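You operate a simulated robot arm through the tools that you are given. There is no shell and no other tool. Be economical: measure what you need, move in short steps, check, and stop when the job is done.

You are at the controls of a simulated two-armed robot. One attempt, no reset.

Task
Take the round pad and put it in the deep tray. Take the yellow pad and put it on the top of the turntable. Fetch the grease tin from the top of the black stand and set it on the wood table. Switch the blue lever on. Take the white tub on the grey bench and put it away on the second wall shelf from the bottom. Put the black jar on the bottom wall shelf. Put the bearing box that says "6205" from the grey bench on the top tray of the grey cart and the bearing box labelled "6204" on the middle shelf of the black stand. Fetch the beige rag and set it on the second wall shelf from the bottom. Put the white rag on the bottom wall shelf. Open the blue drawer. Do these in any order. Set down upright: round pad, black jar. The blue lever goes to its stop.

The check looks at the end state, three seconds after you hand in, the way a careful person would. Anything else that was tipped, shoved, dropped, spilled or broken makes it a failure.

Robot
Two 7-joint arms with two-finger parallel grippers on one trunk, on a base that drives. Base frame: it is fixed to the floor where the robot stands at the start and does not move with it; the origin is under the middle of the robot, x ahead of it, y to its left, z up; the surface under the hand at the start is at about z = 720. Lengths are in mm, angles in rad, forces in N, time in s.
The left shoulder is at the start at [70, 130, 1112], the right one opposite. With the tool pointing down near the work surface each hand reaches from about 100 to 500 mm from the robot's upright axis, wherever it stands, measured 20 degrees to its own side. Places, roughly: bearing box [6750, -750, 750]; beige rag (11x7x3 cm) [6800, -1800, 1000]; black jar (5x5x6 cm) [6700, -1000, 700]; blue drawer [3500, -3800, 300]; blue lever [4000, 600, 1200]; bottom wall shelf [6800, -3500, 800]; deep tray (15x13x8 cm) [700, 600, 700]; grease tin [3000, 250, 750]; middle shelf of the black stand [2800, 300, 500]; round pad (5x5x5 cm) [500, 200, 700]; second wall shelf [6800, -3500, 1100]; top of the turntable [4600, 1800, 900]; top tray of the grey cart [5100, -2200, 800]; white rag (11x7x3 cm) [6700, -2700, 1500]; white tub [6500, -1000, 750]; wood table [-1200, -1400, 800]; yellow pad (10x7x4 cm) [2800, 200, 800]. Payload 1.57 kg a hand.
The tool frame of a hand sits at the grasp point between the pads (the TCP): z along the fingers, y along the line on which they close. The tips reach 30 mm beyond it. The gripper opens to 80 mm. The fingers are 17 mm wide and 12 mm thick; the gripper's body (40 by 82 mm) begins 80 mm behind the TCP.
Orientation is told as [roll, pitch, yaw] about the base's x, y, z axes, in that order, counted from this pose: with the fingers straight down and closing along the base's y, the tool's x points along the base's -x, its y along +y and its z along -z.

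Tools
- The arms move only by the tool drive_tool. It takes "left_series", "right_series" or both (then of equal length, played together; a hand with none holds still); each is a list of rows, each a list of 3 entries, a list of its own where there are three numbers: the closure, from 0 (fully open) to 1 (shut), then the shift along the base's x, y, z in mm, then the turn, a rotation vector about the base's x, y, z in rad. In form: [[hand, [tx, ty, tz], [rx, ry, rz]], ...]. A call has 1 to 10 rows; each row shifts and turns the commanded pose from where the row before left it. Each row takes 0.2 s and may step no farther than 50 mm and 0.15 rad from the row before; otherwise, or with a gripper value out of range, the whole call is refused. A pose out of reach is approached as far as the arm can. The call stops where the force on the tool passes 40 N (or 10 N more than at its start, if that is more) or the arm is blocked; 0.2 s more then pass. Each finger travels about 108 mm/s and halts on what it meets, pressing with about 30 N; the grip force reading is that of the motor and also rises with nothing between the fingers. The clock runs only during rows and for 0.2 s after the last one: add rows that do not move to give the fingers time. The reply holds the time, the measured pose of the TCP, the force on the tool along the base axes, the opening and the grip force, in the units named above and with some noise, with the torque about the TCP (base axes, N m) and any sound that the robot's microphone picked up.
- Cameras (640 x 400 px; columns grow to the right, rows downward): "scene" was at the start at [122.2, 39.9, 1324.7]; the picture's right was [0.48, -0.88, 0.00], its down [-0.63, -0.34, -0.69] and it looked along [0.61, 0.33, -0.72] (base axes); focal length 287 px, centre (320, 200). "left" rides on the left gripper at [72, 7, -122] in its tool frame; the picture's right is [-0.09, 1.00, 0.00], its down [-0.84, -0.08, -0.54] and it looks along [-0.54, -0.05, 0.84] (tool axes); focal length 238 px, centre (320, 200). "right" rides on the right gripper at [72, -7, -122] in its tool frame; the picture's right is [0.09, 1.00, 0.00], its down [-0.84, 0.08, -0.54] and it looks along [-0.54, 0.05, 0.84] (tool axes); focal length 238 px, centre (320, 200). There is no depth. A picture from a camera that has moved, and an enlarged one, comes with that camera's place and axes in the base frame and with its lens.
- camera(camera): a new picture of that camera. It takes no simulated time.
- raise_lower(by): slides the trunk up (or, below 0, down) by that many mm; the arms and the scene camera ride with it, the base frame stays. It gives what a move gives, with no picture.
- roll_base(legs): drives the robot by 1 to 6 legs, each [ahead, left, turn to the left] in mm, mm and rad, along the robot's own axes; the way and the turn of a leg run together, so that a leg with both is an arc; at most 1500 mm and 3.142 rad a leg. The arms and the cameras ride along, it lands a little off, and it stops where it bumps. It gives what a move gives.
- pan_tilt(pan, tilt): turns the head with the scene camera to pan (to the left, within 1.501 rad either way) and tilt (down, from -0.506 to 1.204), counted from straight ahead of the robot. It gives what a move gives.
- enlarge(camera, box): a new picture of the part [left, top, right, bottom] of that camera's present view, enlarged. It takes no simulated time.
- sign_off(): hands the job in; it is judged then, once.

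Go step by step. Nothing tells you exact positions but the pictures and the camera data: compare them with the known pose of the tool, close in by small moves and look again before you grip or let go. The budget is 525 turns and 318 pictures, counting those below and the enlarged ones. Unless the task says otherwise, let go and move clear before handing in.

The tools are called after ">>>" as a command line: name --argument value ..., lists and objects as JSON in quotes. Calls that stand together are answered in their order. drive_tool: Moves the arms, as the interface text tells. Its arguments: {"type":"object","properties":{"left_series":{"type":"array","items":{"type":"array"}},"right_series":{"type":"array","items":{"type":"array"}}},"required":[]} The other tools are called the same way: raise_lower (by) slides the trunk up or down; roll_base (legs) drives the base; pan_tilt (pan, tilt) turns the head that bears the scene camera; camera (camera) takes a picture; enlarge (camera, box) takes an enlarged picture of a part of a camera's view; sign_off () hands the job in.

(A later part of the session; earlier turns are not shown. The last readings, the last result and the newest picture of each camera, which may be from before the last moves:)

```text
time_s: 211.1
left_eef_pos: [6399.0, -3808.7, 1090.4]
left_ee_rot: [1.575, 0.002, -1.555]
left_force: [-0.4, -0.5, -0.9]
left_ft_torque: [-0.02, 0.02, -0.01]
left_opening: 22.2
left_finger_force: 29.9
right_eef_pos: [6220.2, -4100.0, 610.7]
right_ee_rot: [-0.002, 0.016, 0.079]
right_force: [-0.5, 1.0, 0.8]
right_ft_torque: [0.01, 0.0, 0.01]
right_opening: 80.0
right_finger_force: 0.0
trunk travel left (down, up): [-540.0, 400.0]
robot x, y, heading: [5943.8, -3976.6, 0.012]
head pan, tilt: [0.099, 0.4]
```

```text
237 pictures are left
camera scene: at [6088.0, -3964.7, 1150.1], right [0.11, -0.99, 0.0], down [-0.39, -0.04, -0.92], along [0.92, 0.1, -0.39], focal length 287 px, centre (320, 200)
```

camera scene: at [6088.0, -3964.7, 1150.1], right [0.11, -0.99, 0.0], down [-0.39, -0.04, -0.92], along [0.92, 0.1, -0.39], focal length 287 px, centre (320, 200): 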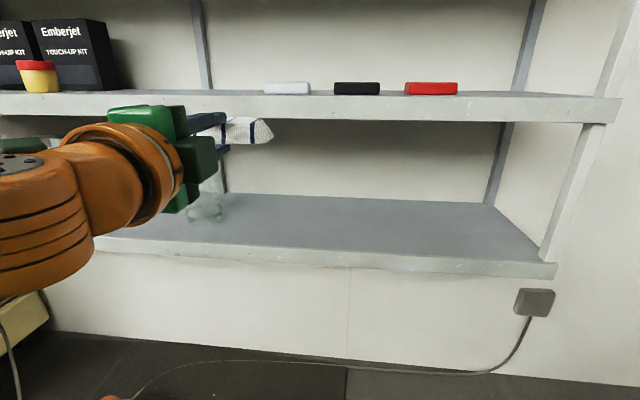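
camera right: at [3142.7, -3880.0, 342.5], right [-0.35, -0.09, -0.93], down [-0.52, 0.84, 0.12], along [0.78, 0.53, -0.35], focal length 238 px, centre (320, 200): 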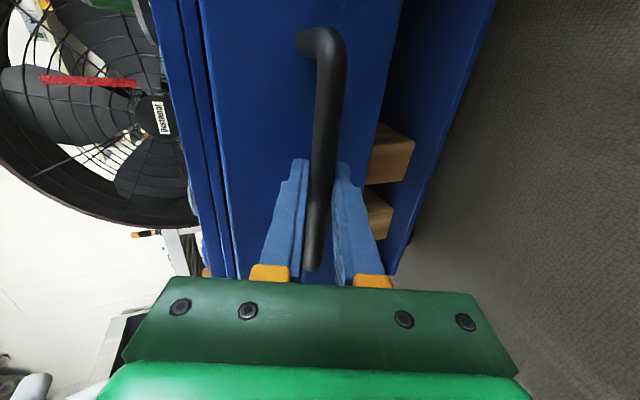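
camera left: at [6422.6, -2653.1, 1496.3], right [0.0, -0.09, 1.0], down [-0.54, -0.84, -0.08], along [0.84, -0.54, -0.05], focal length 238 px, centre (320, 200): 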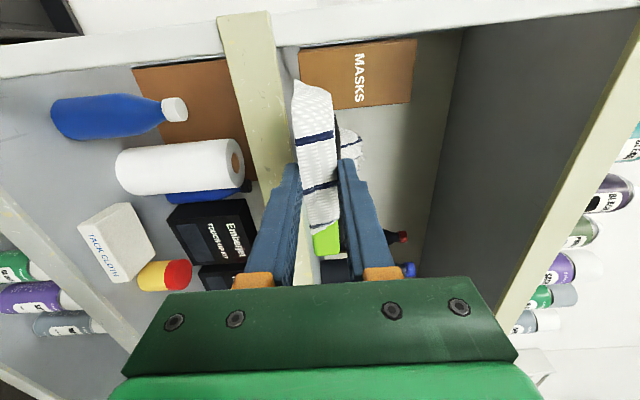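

The bottom shelf is free at y≈−3800 with its surface near z 775. I'll lower further and drive in.

>>> raise_lower --by -230

>>> roll_base --legs '[[200, 0, 0]]'

>>> camera --camera "left"

>>> camera --camera "scene"

```text
time_s: 213.6
left_eef_pos: [6399.5, -3809.7, 861.6]
left_ee_rot: [1.575, 0.001, -1.556]
left_force: [-0.4, 0.5, -0.2]
left_ft_torque: [0.0, 0.05, 0.0]
left_opening: 22.6
left_finger_force: 30.3
right_eef_pos: [6220.9, -4099.2, 379.0]
right_ee_rot: [-0.002, 0.013, 0.078]
right_force: [-0.1, -0.9, 0.7]
right_ft_torque: [0.06, 0.02, 0.03]
right_opening: 79.9
right_finger_force: 0.0
trunk travel left (down, up): [-310.0, 630.0]
robot x, y, heading: [5946.6, -3975.9, 0.016]
head pan, tilt: [0.099, 0.4]
```

```text
time_s: 215.1
left_eef_pos: [6597.7, -3806.8, 861.2]
left_ee_rot: [1.577, 0.003, -1.558]
left_force: [0.6, -0.7, 0.0]
left_ft_torque: [-0.02, 0.0, 0.04]
left_opening: 22.2
left_finger_force: 29.7
right_eef_pos: [6418.8, -4097.8, 378.6]
right_ee_rot: [-0.002, 0.016, 0.079]
right_force: [0.7, -0.5, -0.4]
right_ft_torque: [-0.02, -0.01, 0.01]
right_opening: 80.0
right_finger_force: 0.0
trunk travel left (down, up): [-310.0, 630.0]
robot x, y, heading: [6139.8, -3972.5, 0.007]
head pan, tilt: [0.099, 0.4]
```

```text
236 pictures are left
camera left: at [6474.9, -3738.5, 866.2], right [0.0, -0.09, 1.0], down [-0.53, -0.84, -0.08], along [0.85, -0.53, -0.05], focal length 238 px, centre (320, 200)
```

left: 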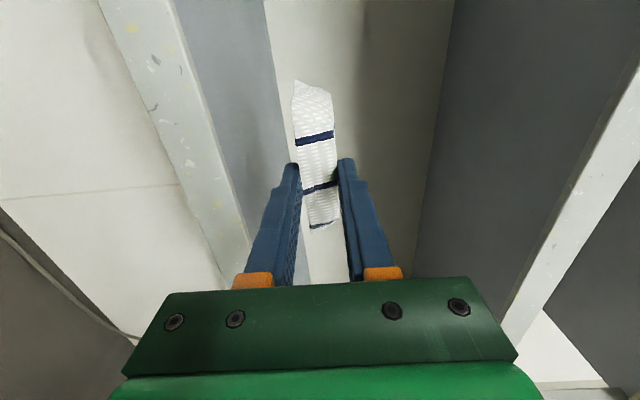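

```text
235 pictures are left
camera scene: at [6286.7, -3963.0, 920.0], right [0.11, -0.99, 0.0], down [-0.39, -0.04, -0.92], along [0.92, 0.1, -0.39], focal length 287 px, centre (320, 200)
```

scene: 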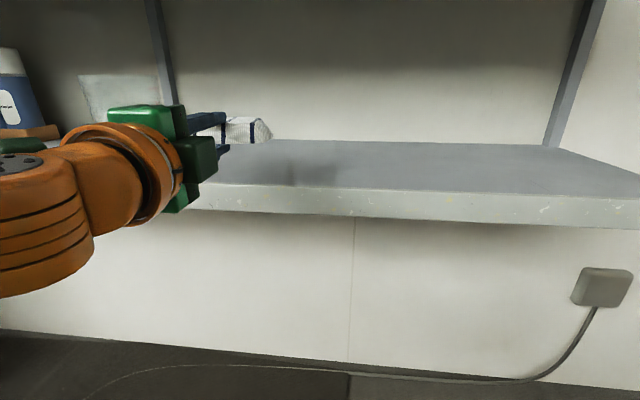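

The shelf surface is near z 781. I'll go in 110 mm and lower to just above it.

>>> roll_base --legs '[[112, 0, 0]]'

>>> raise_lower --by -45

>>> raise_lower --by -7

>>> camera --camera "left"

```text
time_s: 216.3
left_eef_pos: [6710.0, -3807.9, 860.1]
left_ee_rot: [1.576, 0.001, -1.556]
left_force: [0.8, -0.2, -0.3]
left_ft_torque: [0.01, -0.03, -0.01]
left_opening: 22.7
left_finger_force: 29.9
right_eef_pos: [6530.9, -4097.0, 380.2]
right_ee_rot: [-0.001, 0.015, 0.08]
right_force: [-0.3, 0.8, -0.6]
right_ft_torque: [-0.02, -0.01, 0.04]
right_opening: 80.1
right_finger_force: 0.0
trunk travel left (down, up): [-310.0, 630.0]
robot x, y, heading: [6256.0, -3975.3, 0.008]
head pan, tilt: [0.099, 0.4]
```

```text
time_s: 217.2
left_eef_pos: [6709.6, -3806.9, 815.3]
left_ee_rot: [1.576, 0.002, -1.556]
left_force: [-0.2, 0.7, -1.1]
left_ft_torque: [0.0, 0.04, 0.03]
left_opening: 22.5
left_finger_force: 29.9
right_eef_pos: [6530.4, -4095.7, 335.7]
right_ee_rot: [-0.004, 0.013, 0.078]
right_force: [-1.3, 0.4, -0.4]
right_ft_torque: [0.0, -0.01, -0.02]
right_opening: 80.2
right_finger_force: 0.0
trunk travel left (down, up): [-265.0, 675.0]
robot x, y, heading: [6254.9, -3971.9, 0.007]
head pan, tilt: [0.099, 0.4]
```

```text
time_s: 217.8
left_eef_pos: [6709.0, -3806.1, 808.8]
left_ee_rot: [1.575, 0.003, -1.556]
left_force: [-0.2, -0.2, -0.1]
left_ft_torque: [-0.03, 0.01, -0.01]
left_opening: 22.6
left_finger_force: 30.1
right_eef_pos: [6531.0, -4097.5, 328.5]
right_ee_rot: [-0.002, 0.014, 0.079]
right_force: [0.5, 0.5, 1.0]
right_ft_torque: [0.03, -0.01, 0.01]
right_opening: 80.1
right_finger_force: 0.0
trunk travel left (down, up): [-258.0, 682.0]
robot x, y, heading: [6251.6, -3974.6, 0.005]
head pan, tilt: [0.099, 0.4]
```

```text
234 pictures are left
camera left: at [6586.4, -3737.7, 814.4], right [0.0, -0.09, 1.0], down [-0.53, -0.84, -0.08], along [0.85, -0.53, -0.05], focal length 238 px, centre (320, 200)
```

left: 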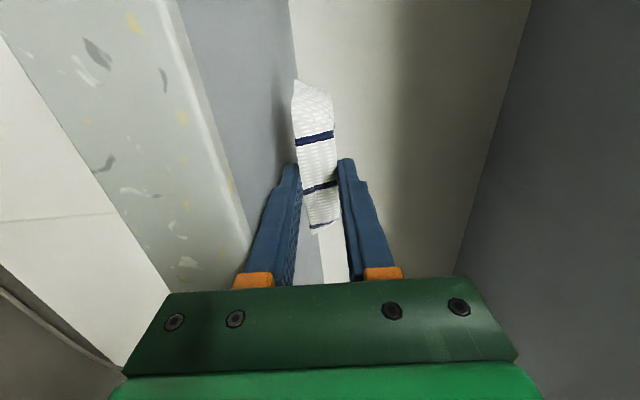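

>>> raise_lower --by -5

>>> raise_lower --by -4

```text
time_s: 218.3
left_eef_pos: [6709.5, -3806.2, 806.5]
left_ee_rot: [1.581, 0.0, -1.555]
left_force: [11.5, 3.4, 22.7]
left_ft_torque: [-0.12, 0.87, -0.07]
left_opening: 22.4
left_finger_force: 29.8
right_eef_pos: [6530.3, -4097.1, 323.0]
right_ee_rot: [-0.002, 0.014, 0.078]
right_force: [-0.2, -0.7, 0.0]
right_ft_torque: [0.04, 0.02, -0.02]
right_opening: 79.9
right_finger_force: 0.0
trunk travel left (down, up): [-253.0, 687.0]
robot x, y, heading: [6251.4, -3974.3, 0.01]
head pan, tilt: [0.099, 0.4]
```

```text
time_s: 218.7
left_eef_pos: [6708.9, -3807.1, 806.3]
left_ee_rot: [1.586, 0.002, -1.556]
left_force: [1.5, 0.1, 7.5]
left_ft_torque: [-0.1, 0.37, 0.04]
left_opening: 22.1
left_finger_force: 29.7
right_eef_pos: [6530.3, -4096.8, 321.8]
right_ee_rot: [-0.002, 0.014, 0.079]
right_force: [0.0, -0.2, -1.0]
right_ft_torque: [0.0, 0.0, 0.0]
right_opening: 80.0
right_finger_force: 0.1
trunk travel left (down, up): [-252.0, 688.0]
robot x, y, heading: [6254.2, -3974.4, 0.014]
head pan, tilt: [0.099, 0.4]
stopped: the force on the tool passed its limit at 46 N (the readings are from after the stop); the commanded pose is now the measured one
```

The lower finger touches the shelf. I'll raise 4 mm, open slightly, tip the fingers down a bit, and withdraw.

>>> drive_tool --left_series '[[1, [0, 0, 5], [0, 0, 0]], [0.65, [0, 0, 0], [0, 0, 0]], [0.6, [0, 0, 0], [0, 0, 0]], [0.6, [0, 0, 0], [0, 0, 0]], [0.6, [-8, 0, 0], [0, 0, 0]], [0.6, [-12, 0, 0], [0, 0, 0]], [0.6, [-15, 0, 0], [0, 0, 0]], [0.6, [0, 0, 0], [0, 0, 0]]]'

>>> camera --camera "left"

>>> camera --camera "scene"

```text
time_s: 220.5
left_eef_pos: [6674.5, -3806.7, 810.2]
left_ee_rot: [1.582, 0.002, -1.553]
left_force: [-0.3, 0.3, -0.7]
left_ft_torque: [0.02, -0.02, 0.02]
left_opening: 32.1
left_finger_force: 0.0
right_eef_pos: [6531.8, -4097.5, 322.2]
right_ee_rot: [-0.001, 0.013, 0.077]
right_force: [1.5, -0.4, 0.3]
right_ft_torque: [0.01, 0.0, 0.0]
right_opening: 80.0
right_finger_force: 0.2
trunk travel left (down, up): [-252.0, 688.0]
robot x, y, heading: [6251.7, -3974.6, 0.012]
head pan, tilt: [0.099, 0.4]
```

```text
233 pictures are left
camera left: at [6550.5, -3737.3, 815.6], right [-0.01, -0.09, 1.0], down [-0.53, -0.85, -0.09], along [0.85, -0.53, -0.04], focal length 238 px, centre (320, 200)
```

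left: 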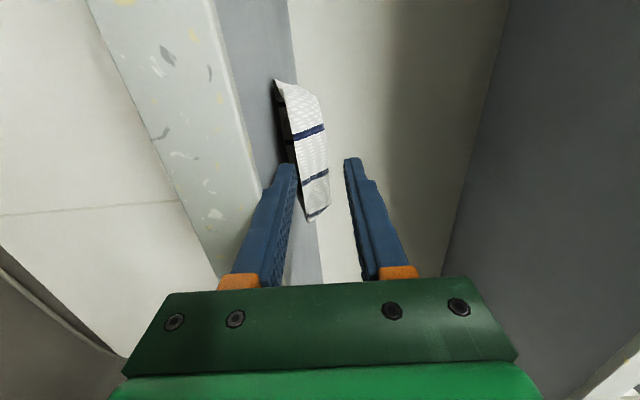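

```text
232 pictures are left
camera scene: at [6398.2, -3962.1, 862.0], right [0.11, -0.99, 0.0], down [-0.39, -0.04, -0.92], along [0.92, 0.1, -0.39], focal length 287 px, centre (320, 200)
```

scene: 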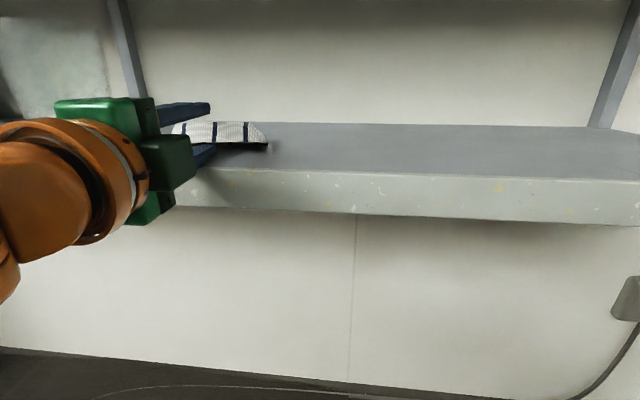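

>>> drive_tool --left_series '[[0.6, [-20, 0, 0], [0, 0, 0]], [0.6, [-25, 0, 0], [0, 0, 0]], [0.6, [-30, 0, 0], [0, 0, 0]], [0.6, [0, 0, 0], [0, 0, 0]]]'

>>> roll_base --legs '[[-150, 0, 0]]'

>>> camera --camera "scene"

```text
time_s: 221.5
left_eef_pos: [6599.6, -3806.1, 811.1]
left_ee_rot: [1.583, 0.002, -1.553]
left_force: [-0.1, -0.1, 0.5]
left_ft_torque: [0.02, -0.03, -0.02]
left_opening: 32.1
left_finger_force: 0.0
right_eef_pos: [6530.8, -4095.7, 323.1]
right_ee_rot: [-0.001, 0.015, 0.078]
right_force: [0.8, -0.1, -0.1]
right_ft_torque: [0.04, 0.02, 0.0]
right_opening: 80.2
right_finger_force: 0.1
trunk travel left (down, up): [-252.0, 688.0]
robot x, y, heading: [6254.9, -3973.6, 0.007]
head pan, tilt: [0.099, 0.4]
```

```text
time_s: 222.8
left_eef_pos: [6448.1, -3805.5, 811.4]
left_ee_rot: [1.585, 0.001, -1.552]
left_force: [-0.3, 0.0, 0.0]
left_ft_torque: [-0.03, 0.0, 0.01]
left_opening: 31.9
left_finger_force: 0.1
right_eef_pos: [6380.9, -4097.0, 320.3]
right_ee_rot: [-0.002, 0.013, 0.08]
right_force: [-0.2, -0.1, -0.2]
right_ft_torque: [-0.04, 0.02, 0.0]
right_opening: 80.0
right_finger_force: 0.1
trunk travel left (down, up): [-252.0, 688.0]
robot x, y, heading: [6104.2, -3976.8, 0.012]
head pan, tilt: [0.099, 0.4]
```

```text
231 pictures are left
camera scene: at [6246.8, -3963.2, 862.1], right [0.11, -0.99, 0.0], down [-0.39, -0.04, -0.92], along [0.92, 0.1, -0.39], focal length 287 px, centre (320, 200)
```

scene: 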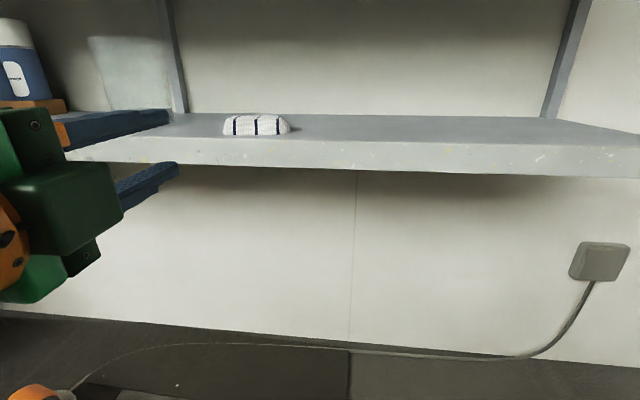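

The white rag lies on the bottom shelf. Next is the beige rag on the machine top: I'll raise the trunk, move left in front of the machine and look.

>>> raise_lower --by 400

>>> raise_lower --by 288

>>> roll_base --legs '[[-120, 0, -0.01], [0, 1100, 0], [0, 1000, 0]]'

>>> pan_tilt --pan 0.1 --tilt 0.5

>>> camera --camera "scene"

```text
time_s: 226.7
left_eef_pos: [6448.2, -3807.0, 1210.9]
left_ee_rot: [1.584, 0.002, -1.552]
left_force: [-0.5, 0.5, 0.9]
left_ft_torque: [0.0, 0.01, -0.01]
left_opening: 31.9
left_finger_force: 0.0
right_eef_pos: [6380.4, -4097.2, 722.2]
right_ee_rot: [-0.002, 0.013, 0.08]
right_force: [0.1, 0.0, 0.7]
right_ft_torque: [0.01, -0.01, -0.01]
right_opening: 80.0
right_finger_force: 0.1
trunk travel left (down, up): [-652.0, 288.0]
robot x, y, heading: [6102.2, -3975.9, 0.009]
head pan, tilt: [0.099, 0.4]
```

```text
time_s: 229.6
left_eef_pos: [6448.3, -3807.2, 1498.6]
left_ee_rot: [1.582, 0.001, -1.552]
left_force: [0.0, -0.3, -0.2]
left_ft_torque: [0.0, 0.03, 0.0]
left_opening: 32.0
left_finger_force: 0.0
right_eef_pos: [6380.1, -4098.6, 1010.8]
right_ee_rot: [-0.002, 0.013, 0.08]
right_force: [-0.2, -0.6, -0.2]
right_ft_torque: [0.02, -0.02, 0.02]
right_opening: 80.1
right_finger_force: 0.0
trunk travel left (down, up): [-940.0, 0.0]
robot x, y, heading: [6104.2, -3973.9, 0.013]
head pan, tilt: [0.099, 0.4]
```

```text
time_s: 240.9
left_eef_pos: [6316.8, -1687.4, 1499.5]
left_ee_rot: [1.583, 0.002, -1.547]
left_force: [-0.2, -0.1, 0.2]
left_ft_torque: [0.01, 0.01, -0.02]
left_opening: 31.8
left_finger_force: 0.0
right_eef_pos: [6249.2, -1976.4, 1009.8]
right_ee_rot: [-0.001, 0.013, 0.085]
right_force: [-0.5, 0.1, -1.1]
right_ft_torque: [0.03, 0.03, -0.02]
right_opening: 79.9
right_finger_force: 0.1
trunk travel left (down, up): [-940.0, 0.0]
robot x, y, heading: [5973.9, -1856.9, 0.012]
head pan, tilt: [0.099, 0.4]
```

```text
time_s: 241.6
left_eef_pos: [6317.1, -1686.5, 1499.8]
left_ee_rot: [1.584, 0.002, -1.548]
left_force: [0.8, 0.2, -0.1]
left_ft_torque: [-0.03, 0.0, 0.0]
left_opening: 31.8
left_finger_force: 0.1
right_eef_pos: [6250.4, -1976.1, 1010.0]
right_ee_rot: [-0.002, 0.014, 0.083]
right_force: [-0.6, -0.1, 0.1]
right_ft_torque: [0.01, 0.01, 0.0]
right_opening: 80.1
right_finger_force: 0.0
trunk travel left (down, up): [-940.0, 0.0]
robot x, y, heading: [5971.6, -1854.2, 0.011]
head pan, tilt: [0.099, 0.499]
```

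```text
230 pictures are left
camera scene: at [6114.5, -1843.0, 1540.9], right [0.11, -0.99, 0.0], down [-0.48, -0.05, -0.88], along [0.87, 0.1, -0.48], focal length 287 px, centre (320, 200)
```

scene: 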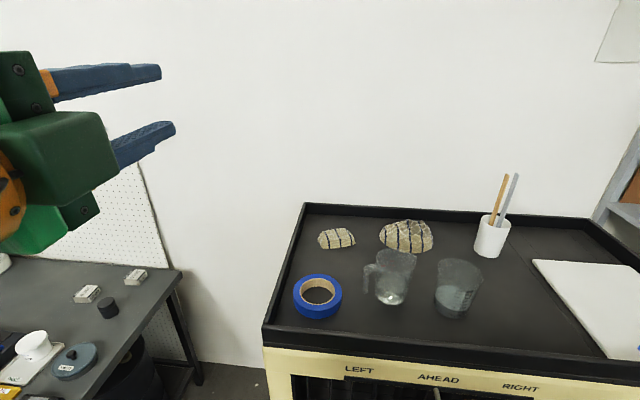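

The flat beige rag triangulates to [6817, −1810, 1022], and the tub, jar and boxes are on the bench to the left. I need to know how close my base can get, so I'll look down at it.

>>> pan_tilt --pan 0.0 --tilt 1.2

>>> camera --camera "scene"

```text
time_s: 242.7
left_eef_pos: [6316.4, -1685.7, 1498.9]
left_ee_rot: [1.584, 0.004, -1.548]
left_force: [-0.3, -0.1, 0.3]
left_ft_torque: [0.0, -0.01, -0.02]
left_opening: 32.1
left_finger_force: 0.1
right_eef_pos: [6249.1, -1976.0, 1009.6]
right_ee_rot: [-0.001, 0.011, 0.086]
right_force: [0.0, 0.3, 0.1]
right_ft_torque: [-0.03, -0.02, 0.01]
right_opening: 80.0
right_finger_force: 0.1
trunk travel left (down, up): [-940.0, 0.0]
robot x, y, heading: [5971.9, -1854.4, 0.015]
head pan, tilt: [0.0, 1.201]
```

```text
229 pictures are left
camera scene: at [6080.0, -1852.0, 1487.3], right [0.01, -1.0, 0.0], down [-0.93, -0.01, -0.36], along [0.36, 0.01, -0.93], focal length 287 px, centre (320, 200)
```

scene: 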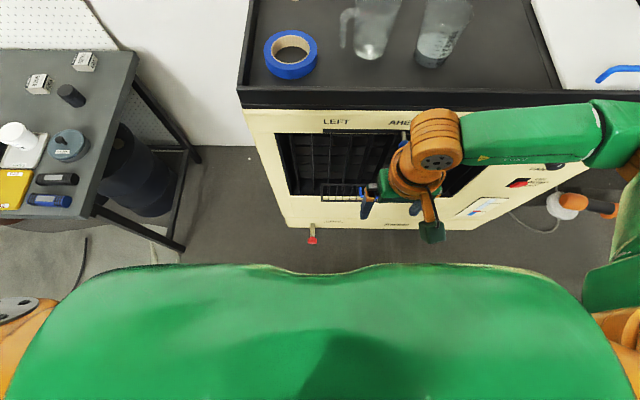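

My base should stay roughly 300 mm from the machine front (x≈6473), so turning toward the right will bring the left shoulder forward for more reach. First I'll roll the left hand so its fingers close sideways with the camera on top.

>>> drive_tool --left_series '[[0.3, [0, 0, -20], [0.15, 0, 0]], [0.3, [0, 0, -20], [0.15, 0, 0]], [0.3, [0, 0, -20], [0.15, 0, 0]], [0.3, [0, 0, -20], [0.15, 0, 0]], [0.3, [0, 0, -20], [0.15, 0, 0]], [0.3, [0, 0, -20], [0.15, 0, 0]], [0.3, [0, 0, -20], [0.15, 0, 0]], [0.3, [0, 0, -20], [0.15, 0, 0]], [0.3, [0, 0, -20], [0.15, 0, 0]], [0.3, [0, 0, -20], [0.15, 0, 0]]]'

```text
time_s: 244.8
left_eef_pos: [6395.5, -1702.2, 1398.0]
left_ee_rot: [1.879, 1.501, -1.274]
left_force: [-0.5, -0.4, 0.4]
left_ft_torque: [0.0, -0.01, 0.0]
left_opening: 56.0
left_finger_force: 0.0
left hand out of reach, approached as far as the arm can: row 2, 3, 4, 5, 6, 7, 8, 9, 10
right_eef_pos: [6249.9, -1976.2, 1010.3]
right_ee_rot: [-0.001, 0.017, 0.085]
right_force: [-0.3, 0.4, 0.0]
right_ft_torque: [-0.03, -0.01, 0.01]
right_opening: 80.1
right_finger_force: 0.1
trunk travel left (down, up): [-940.0, 0.0]
robot x, y, heading: [5973.0, -1853.5, 0.015]
head pan, tilt: [0.0, 1.201]
```

>>> camera --camera "left"

>>> pan_tilt --pan 0.5 --tilt 0.5

>>> camera --camera "scene"

```text
228 pictures are left
camera left: at [6271.6, -1704.3, 1468.2], right [-0.01, -1.0, -0.03], down [-0.52, 0.03, -0.85], along [0.85, 0.0, -0.52], focal length 238 px, centre (320, 200)
```

left: 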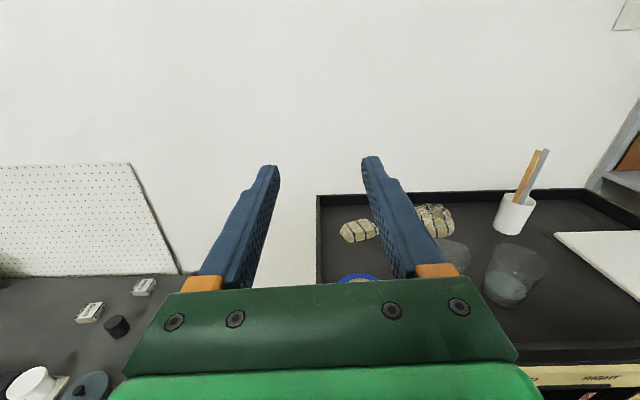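

```text
time_s: 245.9
left_eef_pos: [6393.1, -1703.5, 1399.4]
left_ee_rot: [1.879, 1.498, -1.276]
left_force: [0.0, -0.2, -0.7]
left_ft_torque: [0.02, 0.01, 0.04]
left_opening: 55.9
left_finger_force: 0.0
right_eef_pos: [6249.9, -1976.4, 1009.5]
right_ee_rot: [-0.001, 0.014, 0.085]
right_force: [-0.1, 0.6, -0.3]
right_ft_torque: [0.01, -0.03, 0.0]
right_opening: 79.9
right_finger_force: 0.1
trunk travel left (down, up): [-940.0, 0.0]
robot x, y, heading: [5970.9, -1859.3, 0.01]
head pan, tilt: [0.499, 0.499]
```

```text
227 pictures are left
camera scene: at [6103.0, -1808.3, 1540.9], right [0.49, -0.87, 0.0], down [-0.42, -0.24, -0.88], along [0.76, 0.43, -0.48], focal length 287 px, centre (320, 200)
```

scene: 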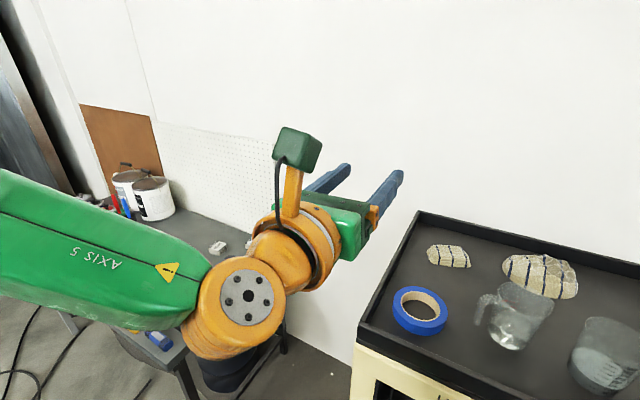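

The left hand now points forward with its camera on top, which suits shelf work too. I'll turn the base −0.8 rad and counter-turn the tool so that it still points at +x.

>>> roll_base --legs '[[0, 0, -0.81]]'

>>> drive_tool --left_series '[[0.3, [0, 0, 0], [0, 0, 0.14]], [0.3, [0, 0, 0], [0, 0, 0.14]], [0.3, [0, 0, 0], [0, 0, 0.14]], [0.3, [0, 0, 0], [0, 0, 0.14]], [0.3, [0, 0, 0], [0, 0, 0.14]], [0.3, [0, 0, 0], [0, 0, 0.1]], [0.3, [0, 0, 0], [0, 0, 0]]]'

>>> camera --camera "left"

```text
time_s: 248.4
left_eef_pos: [6373.9, -2054.1, 1399.6]
left_ee_rot: [1.873, 1.497, -2.087]
left_force: [-0.3, 0.0, 0.5]
left_ft_torque: [-0.03, 0.01, -0.01]
left_opening: 56.0
left_finger_force: 0.1
right_eef_pos: [6076.0, -2138.1, 1009.8]
right_ee_rot: [-0.002, 0.014, -0.724]
right_force: [0.2, 0.5, 0.4]
right_ft_torque: [0.02, 0.01, 0.02]
right_opening: 80.1
right_finger_force: 0.1
trunk travel left (down, up): [-940.0, 0.0]
robot x, y, heading: [5972.3, -1856.3, -0.794]
head pan, tilt: [0.499, 0.499]
```

```text
time_s: 250.0
left_eef_pos: [6455.8, -1991.7, 1414.7]
left_ee_rot: [1.871, 1.497, -1.291]
left_force: [-0.3, -0.1, -0.3]
left_ft_torque: [-0.01, -0.01, 0.0]
left_opening: 55.8
left_finger_force: 0.0
left hand out of reach, approached as far as the arm can: row 3, 4, 5, 6
right_eef_pos: [6076.3, -2138.4, 1010.0]
right_ee_rot: [-0.001, 0.012, -0.725]
right_force: [0.3, 0.3, 0.0]
right_ft_torque: [0.02, -0.03, 0.04]
right_opening: 80.1
right_finger_force: 0.0
trunk travel left (down, up): [-940.0, 0.0]
robot x, y, heading: [5969.2, -1854.4, -0.794]
head pan, tilt: [0.499, 0.499]
```

```text
226 pictures are left
camera left: at [6331.9, -1991.3, 1483.4], right [-0.02, -1.0, -0.02], down [-0.52, 0.03, -0.85], along [0.85, 0.0, -0.52], focal length 238 px, centre (320, 200)
```

left: 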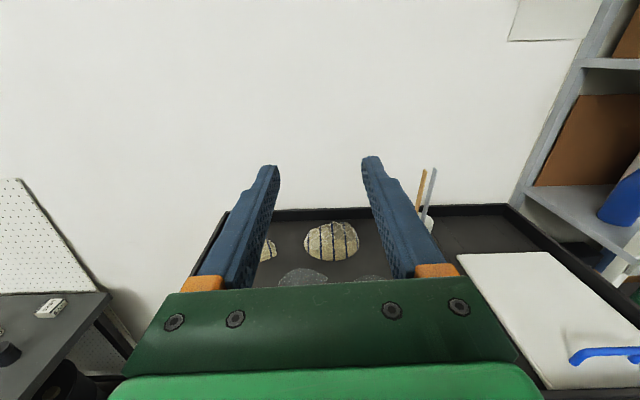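

Now I'll lower the hand relative to the shoulder and swing it left.

>>> drive_tool --left_series '[[0.3, [0, 25, -30], [0, 0, 0]], [0.3, [0, 25, -30], [0, 0, 0]], [0.3, [0, 25, -30], [0, 0, 0]], [0.3, [0, 25, -30], [0, 0, 0]], [0.3, [0, 25, -30], [0, 0, 0]], [0.3, [0, 25, -30], [0, 0, 0]], [0.3, [0, 0, -30], [0, 0, 0]], [0.3, [0, 0, 0], [0, 0, 0]]]'

>>> camera --camera "left"

>>> pan_tilt --pan 0.9 --tilt 0.7

>>> camera --camera "scene"

```text
time_s: 251.8
left_eef_pos: [6498.5, -1869.3, 1202.0]
left_ee_rot: [1.845, 1.499, -1.318]
left_force: [-0.6, -0.3, 0.3]
left_ft_torque: [0.0, 0.02, 0.01]
left_opening: 55.8
left_finger_force: 0.0
left hand out of reach, approached as far as the arm can: row 3, 4, 5, 6, 7
right_eef_pos: [6076.5, -2138.6, 1010.9]
right_ee_rot: [0.0, 0.017, -0.724]
right_force: [-0.3, 0.5, 0.0]
right_ft_torque: [0.0, 0.0, -0.03]
right_opening: 80.0
right_finger_force: 0.0
trunk travel left (down, up): [-940.0, 0.0]
robot x, y, heading: [5973.8, -1855.3, -0.793]
head pan, tilt: [0.499, 0.499]
```

```text
225 pictures are left
camera left: at [6375.6, -1870.1, 1270.7], right [-0.02, -1.0, -0.02], down [-0.53, 0.03, -0.85], along [0.85, 0.0, -0.53], focal length 238 px, centre (320, 200)
```

left: 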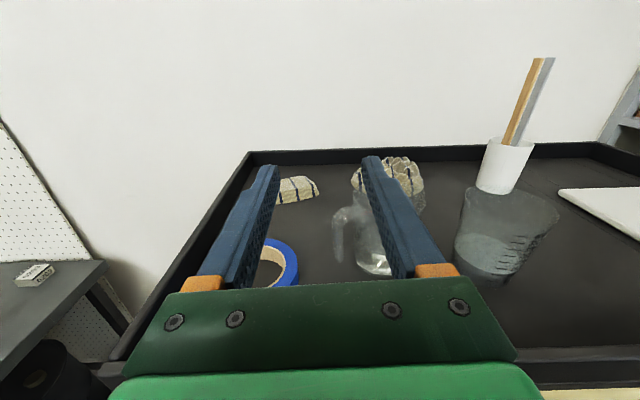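

```text
time_s: 252.7
left_eef_pos: [6498.6, -1869.4, 1201.6]
left_ee_rot: [1.848, 1.499, -1.316]
left_force: [0.0, -0.4, 0.1]
left_ft_torque: [0.02, -0.04, 0.02]
left_opening: 56.1
left_finger_force: 0.0
right_eef_pos: [6075.3, -2139.9, 1009.6]
right_ee_rot: [-0.004, 0.013, -0.724]
right_force: [-0.2, 0.1, -0.1]
right_ft_torque: [0.0, 0.01, -0.04]
right_opening: 79.8
right_finger_force: 0.1
trunk travel left (down, up): [-940.0, 0.0]
robot x, y, heading: [5971.2, -1855.7, -0.795]
head pan, tilt: [0.901, 0.7]
```

```text
224 pictures are left
camera scene: at [6093.4, -1880.2, 1523.2], right [0.11, -0.99, 0.0], down [-0.64, -0.07, -0.77], along [0.76, 0.08, -0.64], focal length 287 px, centre (320, 200)
```

scene: 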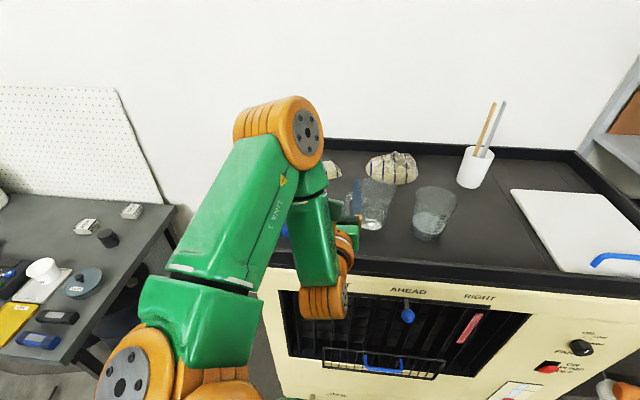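

The arm is elbow-up with room to extend. I'll slide the base toward the machine to about x 6150.

>>> roll_base --legs '[[136, 117, 0]]'

>>> camera --camera "left"

```text
time_s: 254.2
left_eef_pos: [6673.2, -1883.4, 1203.5]
left_ee_rot: [1.892, 1.498, -1.271]
left_force: [-0.3, -0.1, 0.5]
left_ft_torque: [-0.03, 0.01, 0.02]
left_opening: 56.1
left_finger_force: 0.2
right_eef_pos: [6251.1, -2152.6, 1010.4]
right_ee_rot: [0.001, 0.011, -0.725]
right_force: [0.2, 0.2, -0.4]
right_ft_torque: [0.01, -0.02, 0.0]
right_opening: 80.4
right_finger_force: 0.0
trunk travel left (down, up): [-940.0, 0.0]
robot x, y, heading: [6148.2, -1867.0, -0.794]
head pan, tilt: [0.901, 0.7]
```

```text
223 pictures are left
camera left: at [6549.5, -1883.5, 1272.6], right [-0.02, -1.0, -0.02], down [-0.52, 0.03, -0.85], along [0.85, 0.0, -0.52], focal length 238 px, centre (320, 200)
```

left: 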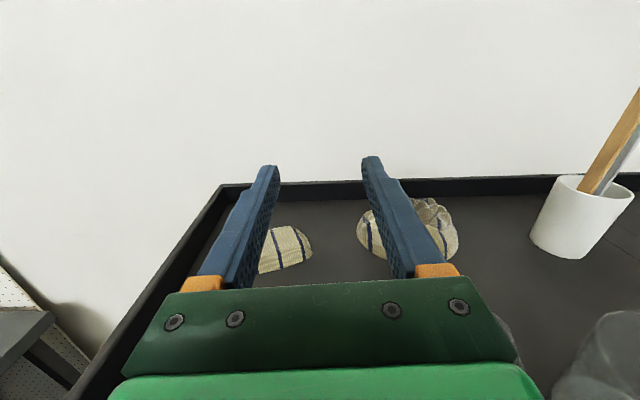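

>>> drive_tool --left_series '[[0.3, [0, 30, -20], [0, 0, 0]], [0.3, [0, 30, -20], [0, 0, 0]], [0, [0, 15, -10], [0, 0, 0]], [0, [0, 0, 0], [0, 0, 0]]]'

>>> camera --camera "left"

```text
time_s: 255.2
left_eef_pos: [6693.9, -1807.0, 1156.1]
left_ee_rot: [1.797, 1.499, -1.366]
left_force: [0.0, 0.5, -0.2]
left_ft_torque: [0.01, -0.01, 0.01]
left_opening: 79.8
left_finger_force: 0.0
left hand out of reach, approached as far as the arm can: row 1, 2, 3
right_eef_pos: [6254.7, -2152.5, 1011.1]
right_ee_rot: [-0.002, 0.015, -0.723]
right_force: [0.5, 0.0, 0.0]
right_ft_torque: [-0.01, 0.0, -0.02]
right_opening: 79.8
right_finger_force: 0.1
trunk travel left (down, up): [-940.0, 0.0]
robot x, y, heading: [6152.6, -1871.5, -0.796]
head pan, tilt: [0.901, 0.7]
```

```text
222 pictures are left
camera left: at [6569.7, -1807.7, 1225.7], right [-0.02, -1.0, -0.02], down [-0.53, 0.03, -0.85], along [0.85, 0.0, -0.53], focal length 238 px, centre (320, 200)
```

left: 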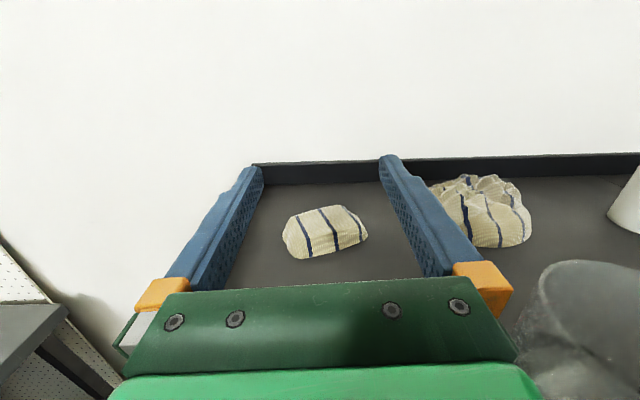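

The rag's long axis lies about 18° off y, with its right end farther away. I'll hook its left-rear corner with closed tips and pull toward me to turn it so its length points at me.

>>> drive_tool --left_series '[[1, [20, 10, 0], [0, 0.125, 0]], [1, [20, 10, 0], [0, 0.125, 0]], [1, [20, 10, -10], [0, 0.125, 0]], [1, [20, 7, -10], [0, 0.125, 0]], [1, [25, 0, -10], [0, 0, 0]], [1, [25, 0, -10], [0, 0, 0]], [1, [12, 0, 0], [0, 0, 0]], [1, [0, 0, 0], [0, 0, 0]]]'

>>> camera --camera "left"

```text
time_s: 257.0
left_eef_pos: [6834.6, -1770.3, 1116.1]
left_ee_rot: [0.152, 1.083, -2.991]
left_force: [-0.3, -0.8, 0.1]
left_ft_torque: [-0.02, -0.02, 0.01]
left_opening: 0.2
left_finger_force: 21.7
right_eef_pos: [6254.4, -2153.5, 1009.5]
right_ee_rot: [-0.002, 0.014, -0.725]
right_force: [-1.0, 0.3, -0.6]
right_ft_torque: [0.02, -0.01, 0.0]
right_opening: 80.1
right_finger_force: 0.1
trunk travel left (down, up): [-940.0, 0.0]
robot x, y, heading: [6150.0, -1866.6, -0.793]
head pan, tilt: [0.901, 0.7]
```

```text
221 pictures are left
camera left: at [6759.1, -1770.8, 1236.5], right [-0.03, -1.0, -0.01], down [-0.87, 0.03, -0.49], along [0.49, 0.0, -0.87], focal length 238 px, centre (320, 200)
```

left: 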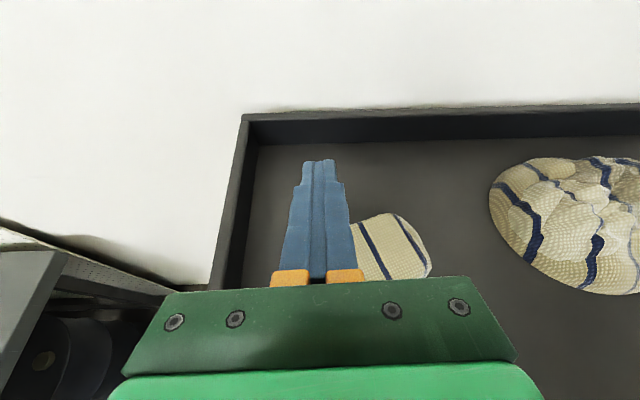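

I'll lower the tips behind the rag's left-rear corner.

>>> drive_tool --left_series '[[1, [8, 0, -25], [0, 0, 0]], [1, [0, 0, -25], [0, 0, 0]], [1, [0, 0, -15], [0, 0, 0]], [1, [0, 0, -8], [0, 0, 0]], [1, [0, 0, -8], [0, 0, 0]], [1, [0, 0, 0], [0, 0, 0]]]'

>>> camera --camera "left"

```text
time_s: 258.4
left_eef_pos: [6839.6, -1767.8, 1064.2]
left_ee_rot: [0.153, 1.084, -2.992]
left_force: [-0.5, -0.1, -0.2]
left_ft_torque: [0.0, 0.0, -0.01]
left_opening: 0.0
left_finger_force: 21.1
left hand out of reach, approached as far as the arm can: row 3, 4, 5
right_eef_pos: [6254.8, -2153.6, 1009.8]
right_ee_rot: [-0.003, 0.015, -0.724]
right_force: [0.3, 0.7, -0.7]
right_ft_torque: [0.01, 0.0, -0.01]
right_opening: 80.1
right_finger_force: 0.1
trunk travel left (down, up): [-940.0, 0.0]
robot x, y, heading: [6153.6, -1868.2, -0.795]
head pan, tilt: [0.901, 0.7]
```

```text
220 pictures are left
camera left: at [6765.1, -1767.6, 1184.1], right [-0.03, -1.0, -0.01], down [-0.87, 0.03, -0.49], along [0.49, 0.0, -0.87], focal length 238 px, centre (320, 200)
```

left: 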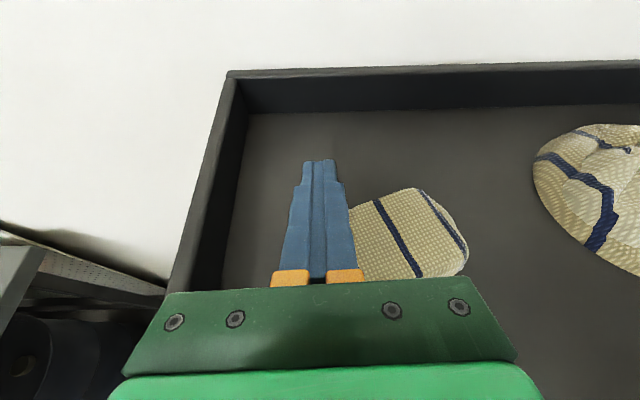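

The arm is at its limit, so the trunk will do the rest.

>>> raise_lower --by -22

>>> raise_lower --by -8

>>> camera --camera "left"

```text
time_s: 259.1
left_eef_pos: [6836.7, -1767.2, 1048.5]
left_ee_rot: [0.157, 1.096, -2.986]
left_force: [5.5, 0.4, 24.7]
left_ft_torque: [-0.07, -0.07, 0.03]
left_opening: 0.0
left_finger_force: 20.8
right_eef_pos: [6251.3, -2152.6, 990.3]
right_ee_rot: [0.002, 0.009, -0.722]
right_force: [-0.6, -0.3, -0.3]
right_ft_torque: [-0.01, 0.03, 0.0]
right_opening: 80.1
right_finger_force: 0.1
trunk travel left (down, up): [-918.0, 22.0]
robot x, y, heading: [6151.6, -1867.5, -0.792]
head pan, tilt: [0.901, 0.7]
```

```text
time_s: 259.5
left_eef_pos: [6840.3, -1766.5, 1047.9]
left_ee_rot: [0.166, 1.109, -2.978]
left_force: [0.9, 2.3, 19.2]
left_ft_torque: [0.0, -0.01, 0.06]
left_opening: 0.1
left_finger_force: 20.9
right_eef_pos: [6250.1, -2151.9, 984.9]
right_ee_rot: [0.001, 0.009, -0.722]
right_force: [-0.1, -0.1, -0.2]
right_ft_torque: [0.0, 0.04, 0.02]
right_opening: 79.8
right_finger_force: 0.0
trunk travel left (down, up): [-915.0, 25.0]
robot x, y, heading: [6154.2, -1868.1, -0.79]
head pan, tilt: [0.901, 0.7]
stopped: the force on the tool passed its limit at 46 N (the readings are from after the stop); the commanded pose is now the measured one
```

```text
219 pictures are left
camera left: at [6761.5, -1767.3, 1166.0], right [-0.02, -1.0, -0.01], down [-0.86, 0.03, -0.52], along [0.52, 0.0, -0.86], focal length 238 px, centre (320, 200)
```

left: 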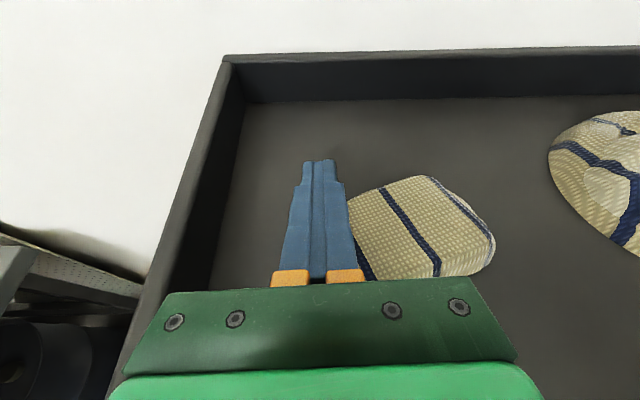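

The finger presses on the rag's left part. I'll drag toward me and see how it turns.

>>> drive_tool --left_series '[[1, [-12, 0, 0], [0, 0, 0]], [1, [-12, 0, 0], [0, 0, 0]], [1, [-12, 0, 0], [0, 0, 0]], [1, [-12, 0, 0], [0, 0, 0]], [1, [0, 0, 0], [0, 0, 0]]]'

>>> camera --camera "left"

```text
time_s: 260.9
left_eef_pos: [6793.8, -1767.8, 1047.7]
left_ee_rot: [0.16, 1.111, -2.979]
left_force: [0.5, -1.0, 15.0]
left_ft_torque: [-0.02, -0.01, 0.01]
left_opening: 0.2
left_finger_force: 21.3
right_eef_pos: [6251.5, -2152.4, 984.7]
right_ee_rot: [-0.002, 0.013, -0.724]
right_force: [-0.3, 0.9, -0.3]
right_ft_torque: [-0.01, -0.01, 0.02]
right_opening: 80.1
right_finger_force: 0.1
trunk travel left (down, up): [-915.0, 25.0]
robot x, y, heading: [6151.3, -1866.6, -0.793]
head pan, tilt: [0.901, 0.7]
stopped in row 5 (left hand): the force on the tool passed its limit at 40 N (the readings are from after the stop); the commanded pose is now the measured one
```

```text
218 pictures are left
camera left: at [6715.2, -1769.0, 1166.0], right [-0.02, -1.0, -0.01], down [-0.85, 0.03, -0.52], along [0.52, 0.0, -0.85], focal length 238 px, centre (320, 200)
```

left: 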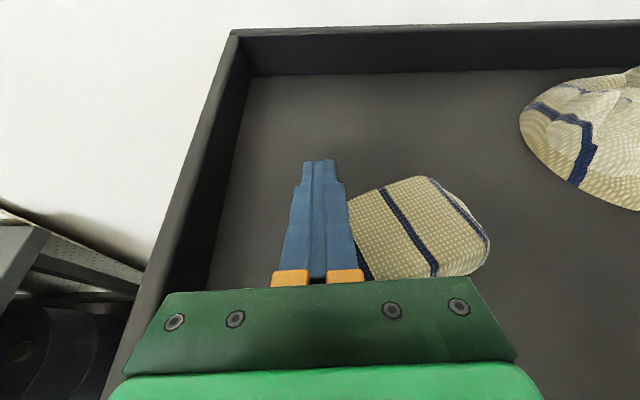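

The rag slides without turning, so I'll twist it instead. I'll lift, set the tool yaw to −0.6 with the fingers spread on top of the rag, press, and then turn the tool back to 0.

>>> drive_tool --left_series '[[1, [0, 0, 20], [0, 0, 0]], [1, [0, 0, 25], [0, 0, 0]], [0.375, [-10, -8, 0], [0, 0, -0.15]], [0.375, [-11, -8, 0], [0, 0, -0.15]], [0.375, [-11, -8, 0], [0, 0, -0.15]], [0.375, [-11, -7, 0], [0, 0, -0.15]], [0.375, [0, 0, 0], [0, 0, 0]]]'

>>> camera --camera "left"

```text
time_s: 262.5
left_eef_pos: [6752.1, -1798.2, 1090.1]
left_ee_rot: [0.16, 1.101, 2.704]
left_force: [-0.2, 0.2, -0.9]
left_ft_torque: [-0.02, 0.04, -0.01]
left_opening: 50.0
left_finger_force: 0.1
right_eef_pos: [6256.4, -2152.9, 984.4]
right_ee_rot: [-0.002, 0.015, -0.724]
right_force: [-0.1, -0.2, 0.2]
right_ft_torque: [-0.02, -0.04, -0.01]
right_opening: 79.9
right_finger_force: 0.0
trunk travel left (down, up): [-915.0, 25.0]
robot x, y, heading: [6152.2, -1868.4, -0.793]
head pan, tilt: [0.901, 0.7]
```

```text
217 pictures are left
camera left: at [6689.7, -1755.5, 1208.0], right [-0.58, -0.81, -0.01], down [-0.69, 0.51, -0.51], along [0.42, -0.29, -0.86], focal length 238 px, centre (320, 200)
```

left: 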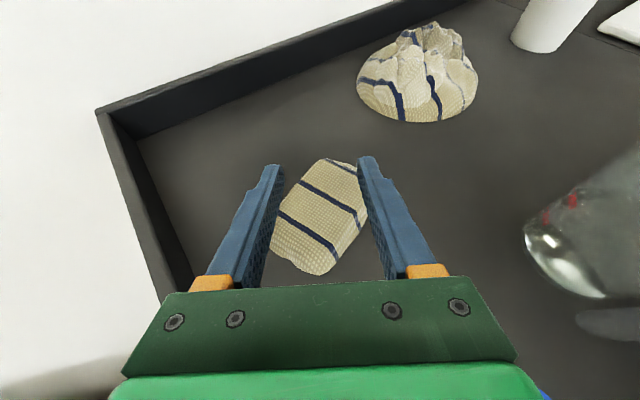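

The view is good: the rag sits about 38° off the tool axis. I'll press both spread tips onto it and twist counter-clockwise.

>>> drive_tool --left_series '[[0.375, [-3, 4, -20], [0, 0, 0]], [0.375, [0, 0, -12], [0, 0, 0]], [0.375, [0, 0, -6], [0, 0, 0]], [0.375, [0, 0, -5], [0, 0, 0]], [0.375, [0, 0, -4], [0, 0, 0]], [0.375, [0, 0, 0], [0, 0, 0]]]'

>>> camera --camera "left"

```text
time_s: 263.4
left_eef_pos: [6750.6, -1794.9, 1062.8]
left_ee_rot: [0.152, 1.135, 2.692]
left_force: [-2.1, -1.1, 14.4]
left_ft_torque: [0.1, -0.43, 0.03]
left_opening: 47.1
left_finger_force: 0.2
right_eef_pos: [6250.5, -2151.7, 986.6]
right_ee_rot: [0.0, 0.01, -0.723]
right_force: [0.9, 0.7, -0.1]
right_ft_torque: [-0.04, 0.04, -0.01]
right_opening: 80.0
right_finger_force: 0.1
trunk travel left (down, up): [-915.0, 25.0]
robot x, y, heading: [6151.7, -1868.2, -0.794]
head pan, tilt: [0.901, 0.7]
stopped in row 4 (left hand): the force on the tool passed its limit at 44 N (the readings are from after the stop); the commanded pose is now the measured one
```

```text
216 pictures are left
camera left: at [6682.6, -1751.0, 1177.4], right [-0.58, -0.81, -0.02], down [-0.68, 0.5, -0.54], along [0.45, -0.3, -0.84], focal length 238 px, centre (320, 200)
```

left: 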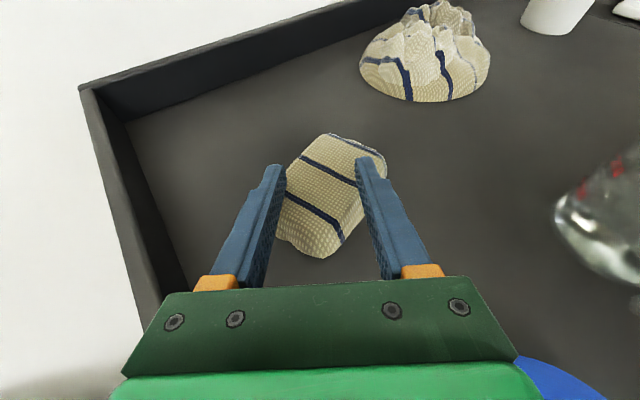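

>>> drive_tool --left_series '[[0.375, [-1, -4, 0], [0, 0, 0.15]], [0.375, [-1, -4, 0], [0, 0, 0.15]], [0.375, [-1, -4, 0], [0, 0, 0.15]], [0.375, [-1, -3, 0], [0, 0, 0.15]], [0.375, [0, 0, 0], [0, 0, 0]]]'

>>> camera --camera "left"

```text
time_s: 264.6
left_eef_pos: [6744.8, -1811.7, 1060.7]
left_ee_rot: [0.151, 1.134, -2.989]
left_force: [8.9, -0.7, 29.3]
left_ft_torque: [0.77, -0.88, -0.17]
left_opening: 48.4
left_finger_force: 0.1
right_eef_pos: [6251.5, -2153.4, 984.5]
right_ee_rot: [0.003, 0.012, -0.724]
right_force: [-1.2, -0.2, -0.2]
right_ft_torque: [0.02, 0.01, -0.01]
right_opening: 79.9
right_finger_force: 0.0
trunk travel left (down, up): [-915.0, 25.0]
robot x, y, heading: [6149.9, -1869.2, -0.794]
head pan, tilt: [0.901, 0.7]
```

```text
215 pictures are left
camera left: at [6664.8, -1812.8, 1177.3], right [-0.02, -1.0, -0.02], down [-0.84, 0.03, -0.54], along [0.54, 0.0, -0.84], focal length 238 px, centre (320, 200)
```

left: 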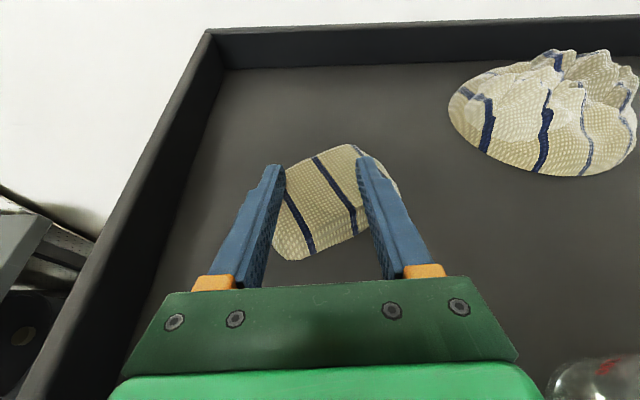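

It turned about 15° to roughly −57°. I'll repeat with the fingers closer together, so both press on the rag.

>>> drive_tool --left_series '[[0.375, [0, 0, 25], [0, 0, 0]], [0.65, [-1, 0, 0], [0, 0, -0.15]], [0.65, [-2, 0, 0], [0, 0, -0.15]], [0.65, [-2, 0, 0], [0, 0, -0.15]], [0.65, [-2, 0, 0], [0, 0, -0.15]], [0.65, [0, 0, -15], [0, 0, 0]], [0.65, [0, 0, -8], [0, 0, 0]], [0.65, [0, 0, -5], [0, 0, 0]], [0.65, [0, 0, -5], [0, 0, 0]], [0.65, [0, 0, -5], [0, 0, 0]]]'

>>> camera --camera "left"

```text
time_s: 266.6
left_eef_pos: [6742.0, -1810.9, 1061.3]
left_ee_rot: [0.144, 1.156, 2.69]
left_force: [-2.7, 0.0, 15.4]
left_ft_torque: [0.01, -0.36, 0.1]
left_opening: 26.1
left_finger_force: 0.2
right_eef_pos: [6251.1, -2152.4, 986.1]
right_ee_rot: [0.0, 0.01, -0.725]
right_force: [-0.5, -0.3, -0.3]
right_ft_torque: [-0.02, 0.01, 0.02]
right_opening: 80.0
right_finger_force: 0.0
trunk travel left (down, up): [-915.0, 25.0]
robot x, y, heading: [6151.2, -1865.7, -0.793]
head pan, tilt: [0.901, 0.7]
stopped in row 9 (left hand): the force on the tool passed its limit at 45 N (the readings are from after the stop); the commanded pose is now the measured one
```

```text
214 pictures are left
camera left: at [6672.6, -1765.0, 1174.7], right [-0.58, -0.81, -0.03], down [-0.67, 0.5, -0.55], along [0.46, -0.3, -0.83], focal length 238 px, centre (320, 200)
```

left: 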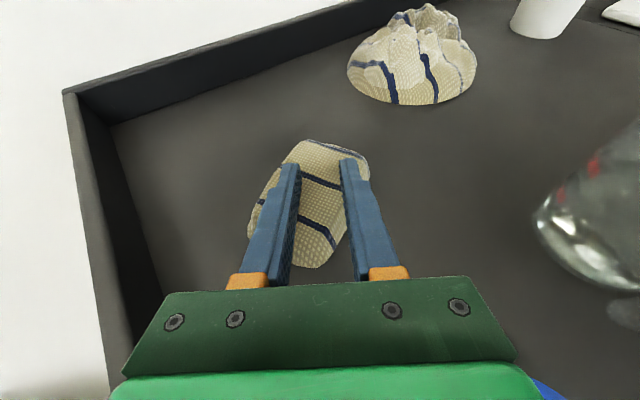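

Both tips are on the rag. I'll twist again.

>>> drive_tool --left_series '[[0.65, [-1, -4, -1], [0, 0, 0.14]], [0.65, [-1, -4, 0], [0, 0, 0.14]], [0.65, [-1, -4, 0], [0, 0, 0.14]], [0.65, [-1, -3, 0], [0, 0, 0.14]], [0.65, [0, 0, 0], [0, 0, 0.1]]]'

>>> camera --camera "left"

```text
time_s: 267.8
left_eef_pos: [6739.3, -1827.0, 1060.7]
left_ee_rot: [0.147, 1.158, -2.932]
left_force: [13.2, 1.0, 34.6]
left_ft_torque: [0.6, -1.05, -0.48]
left_opening: 25.8
left_finger_force: 0.2
right_eef_pos: [6251.9, -2153.2, 985.2]
right_ee_rot: [0.002, 0.012, -0.724]
right_force: [0.0, 0.5, -1.4]
right_ft_torque: [-0.01, -0.01, 0.0]
right_opening: 80.0
right_finger_force: 0.1
trunk travel left (down, up): [-915.0, 25.0]
robot x, y, heading: [6148.2, -1866.4, -0.791]
head pan, tilt: [0.901, 0.7]
```

```text
213 pictures are left
camera left: at [6655.8, -1834.5, 1174.1], right [0.04, -1.0, -0.03], down [-0.83, -0.02, -0.56], along [0.56, 0.04, -0.83], focal length 238 px, centre (320, 200)
```

left: 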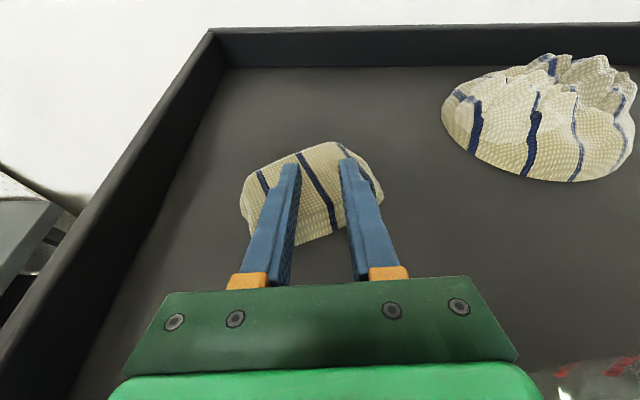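

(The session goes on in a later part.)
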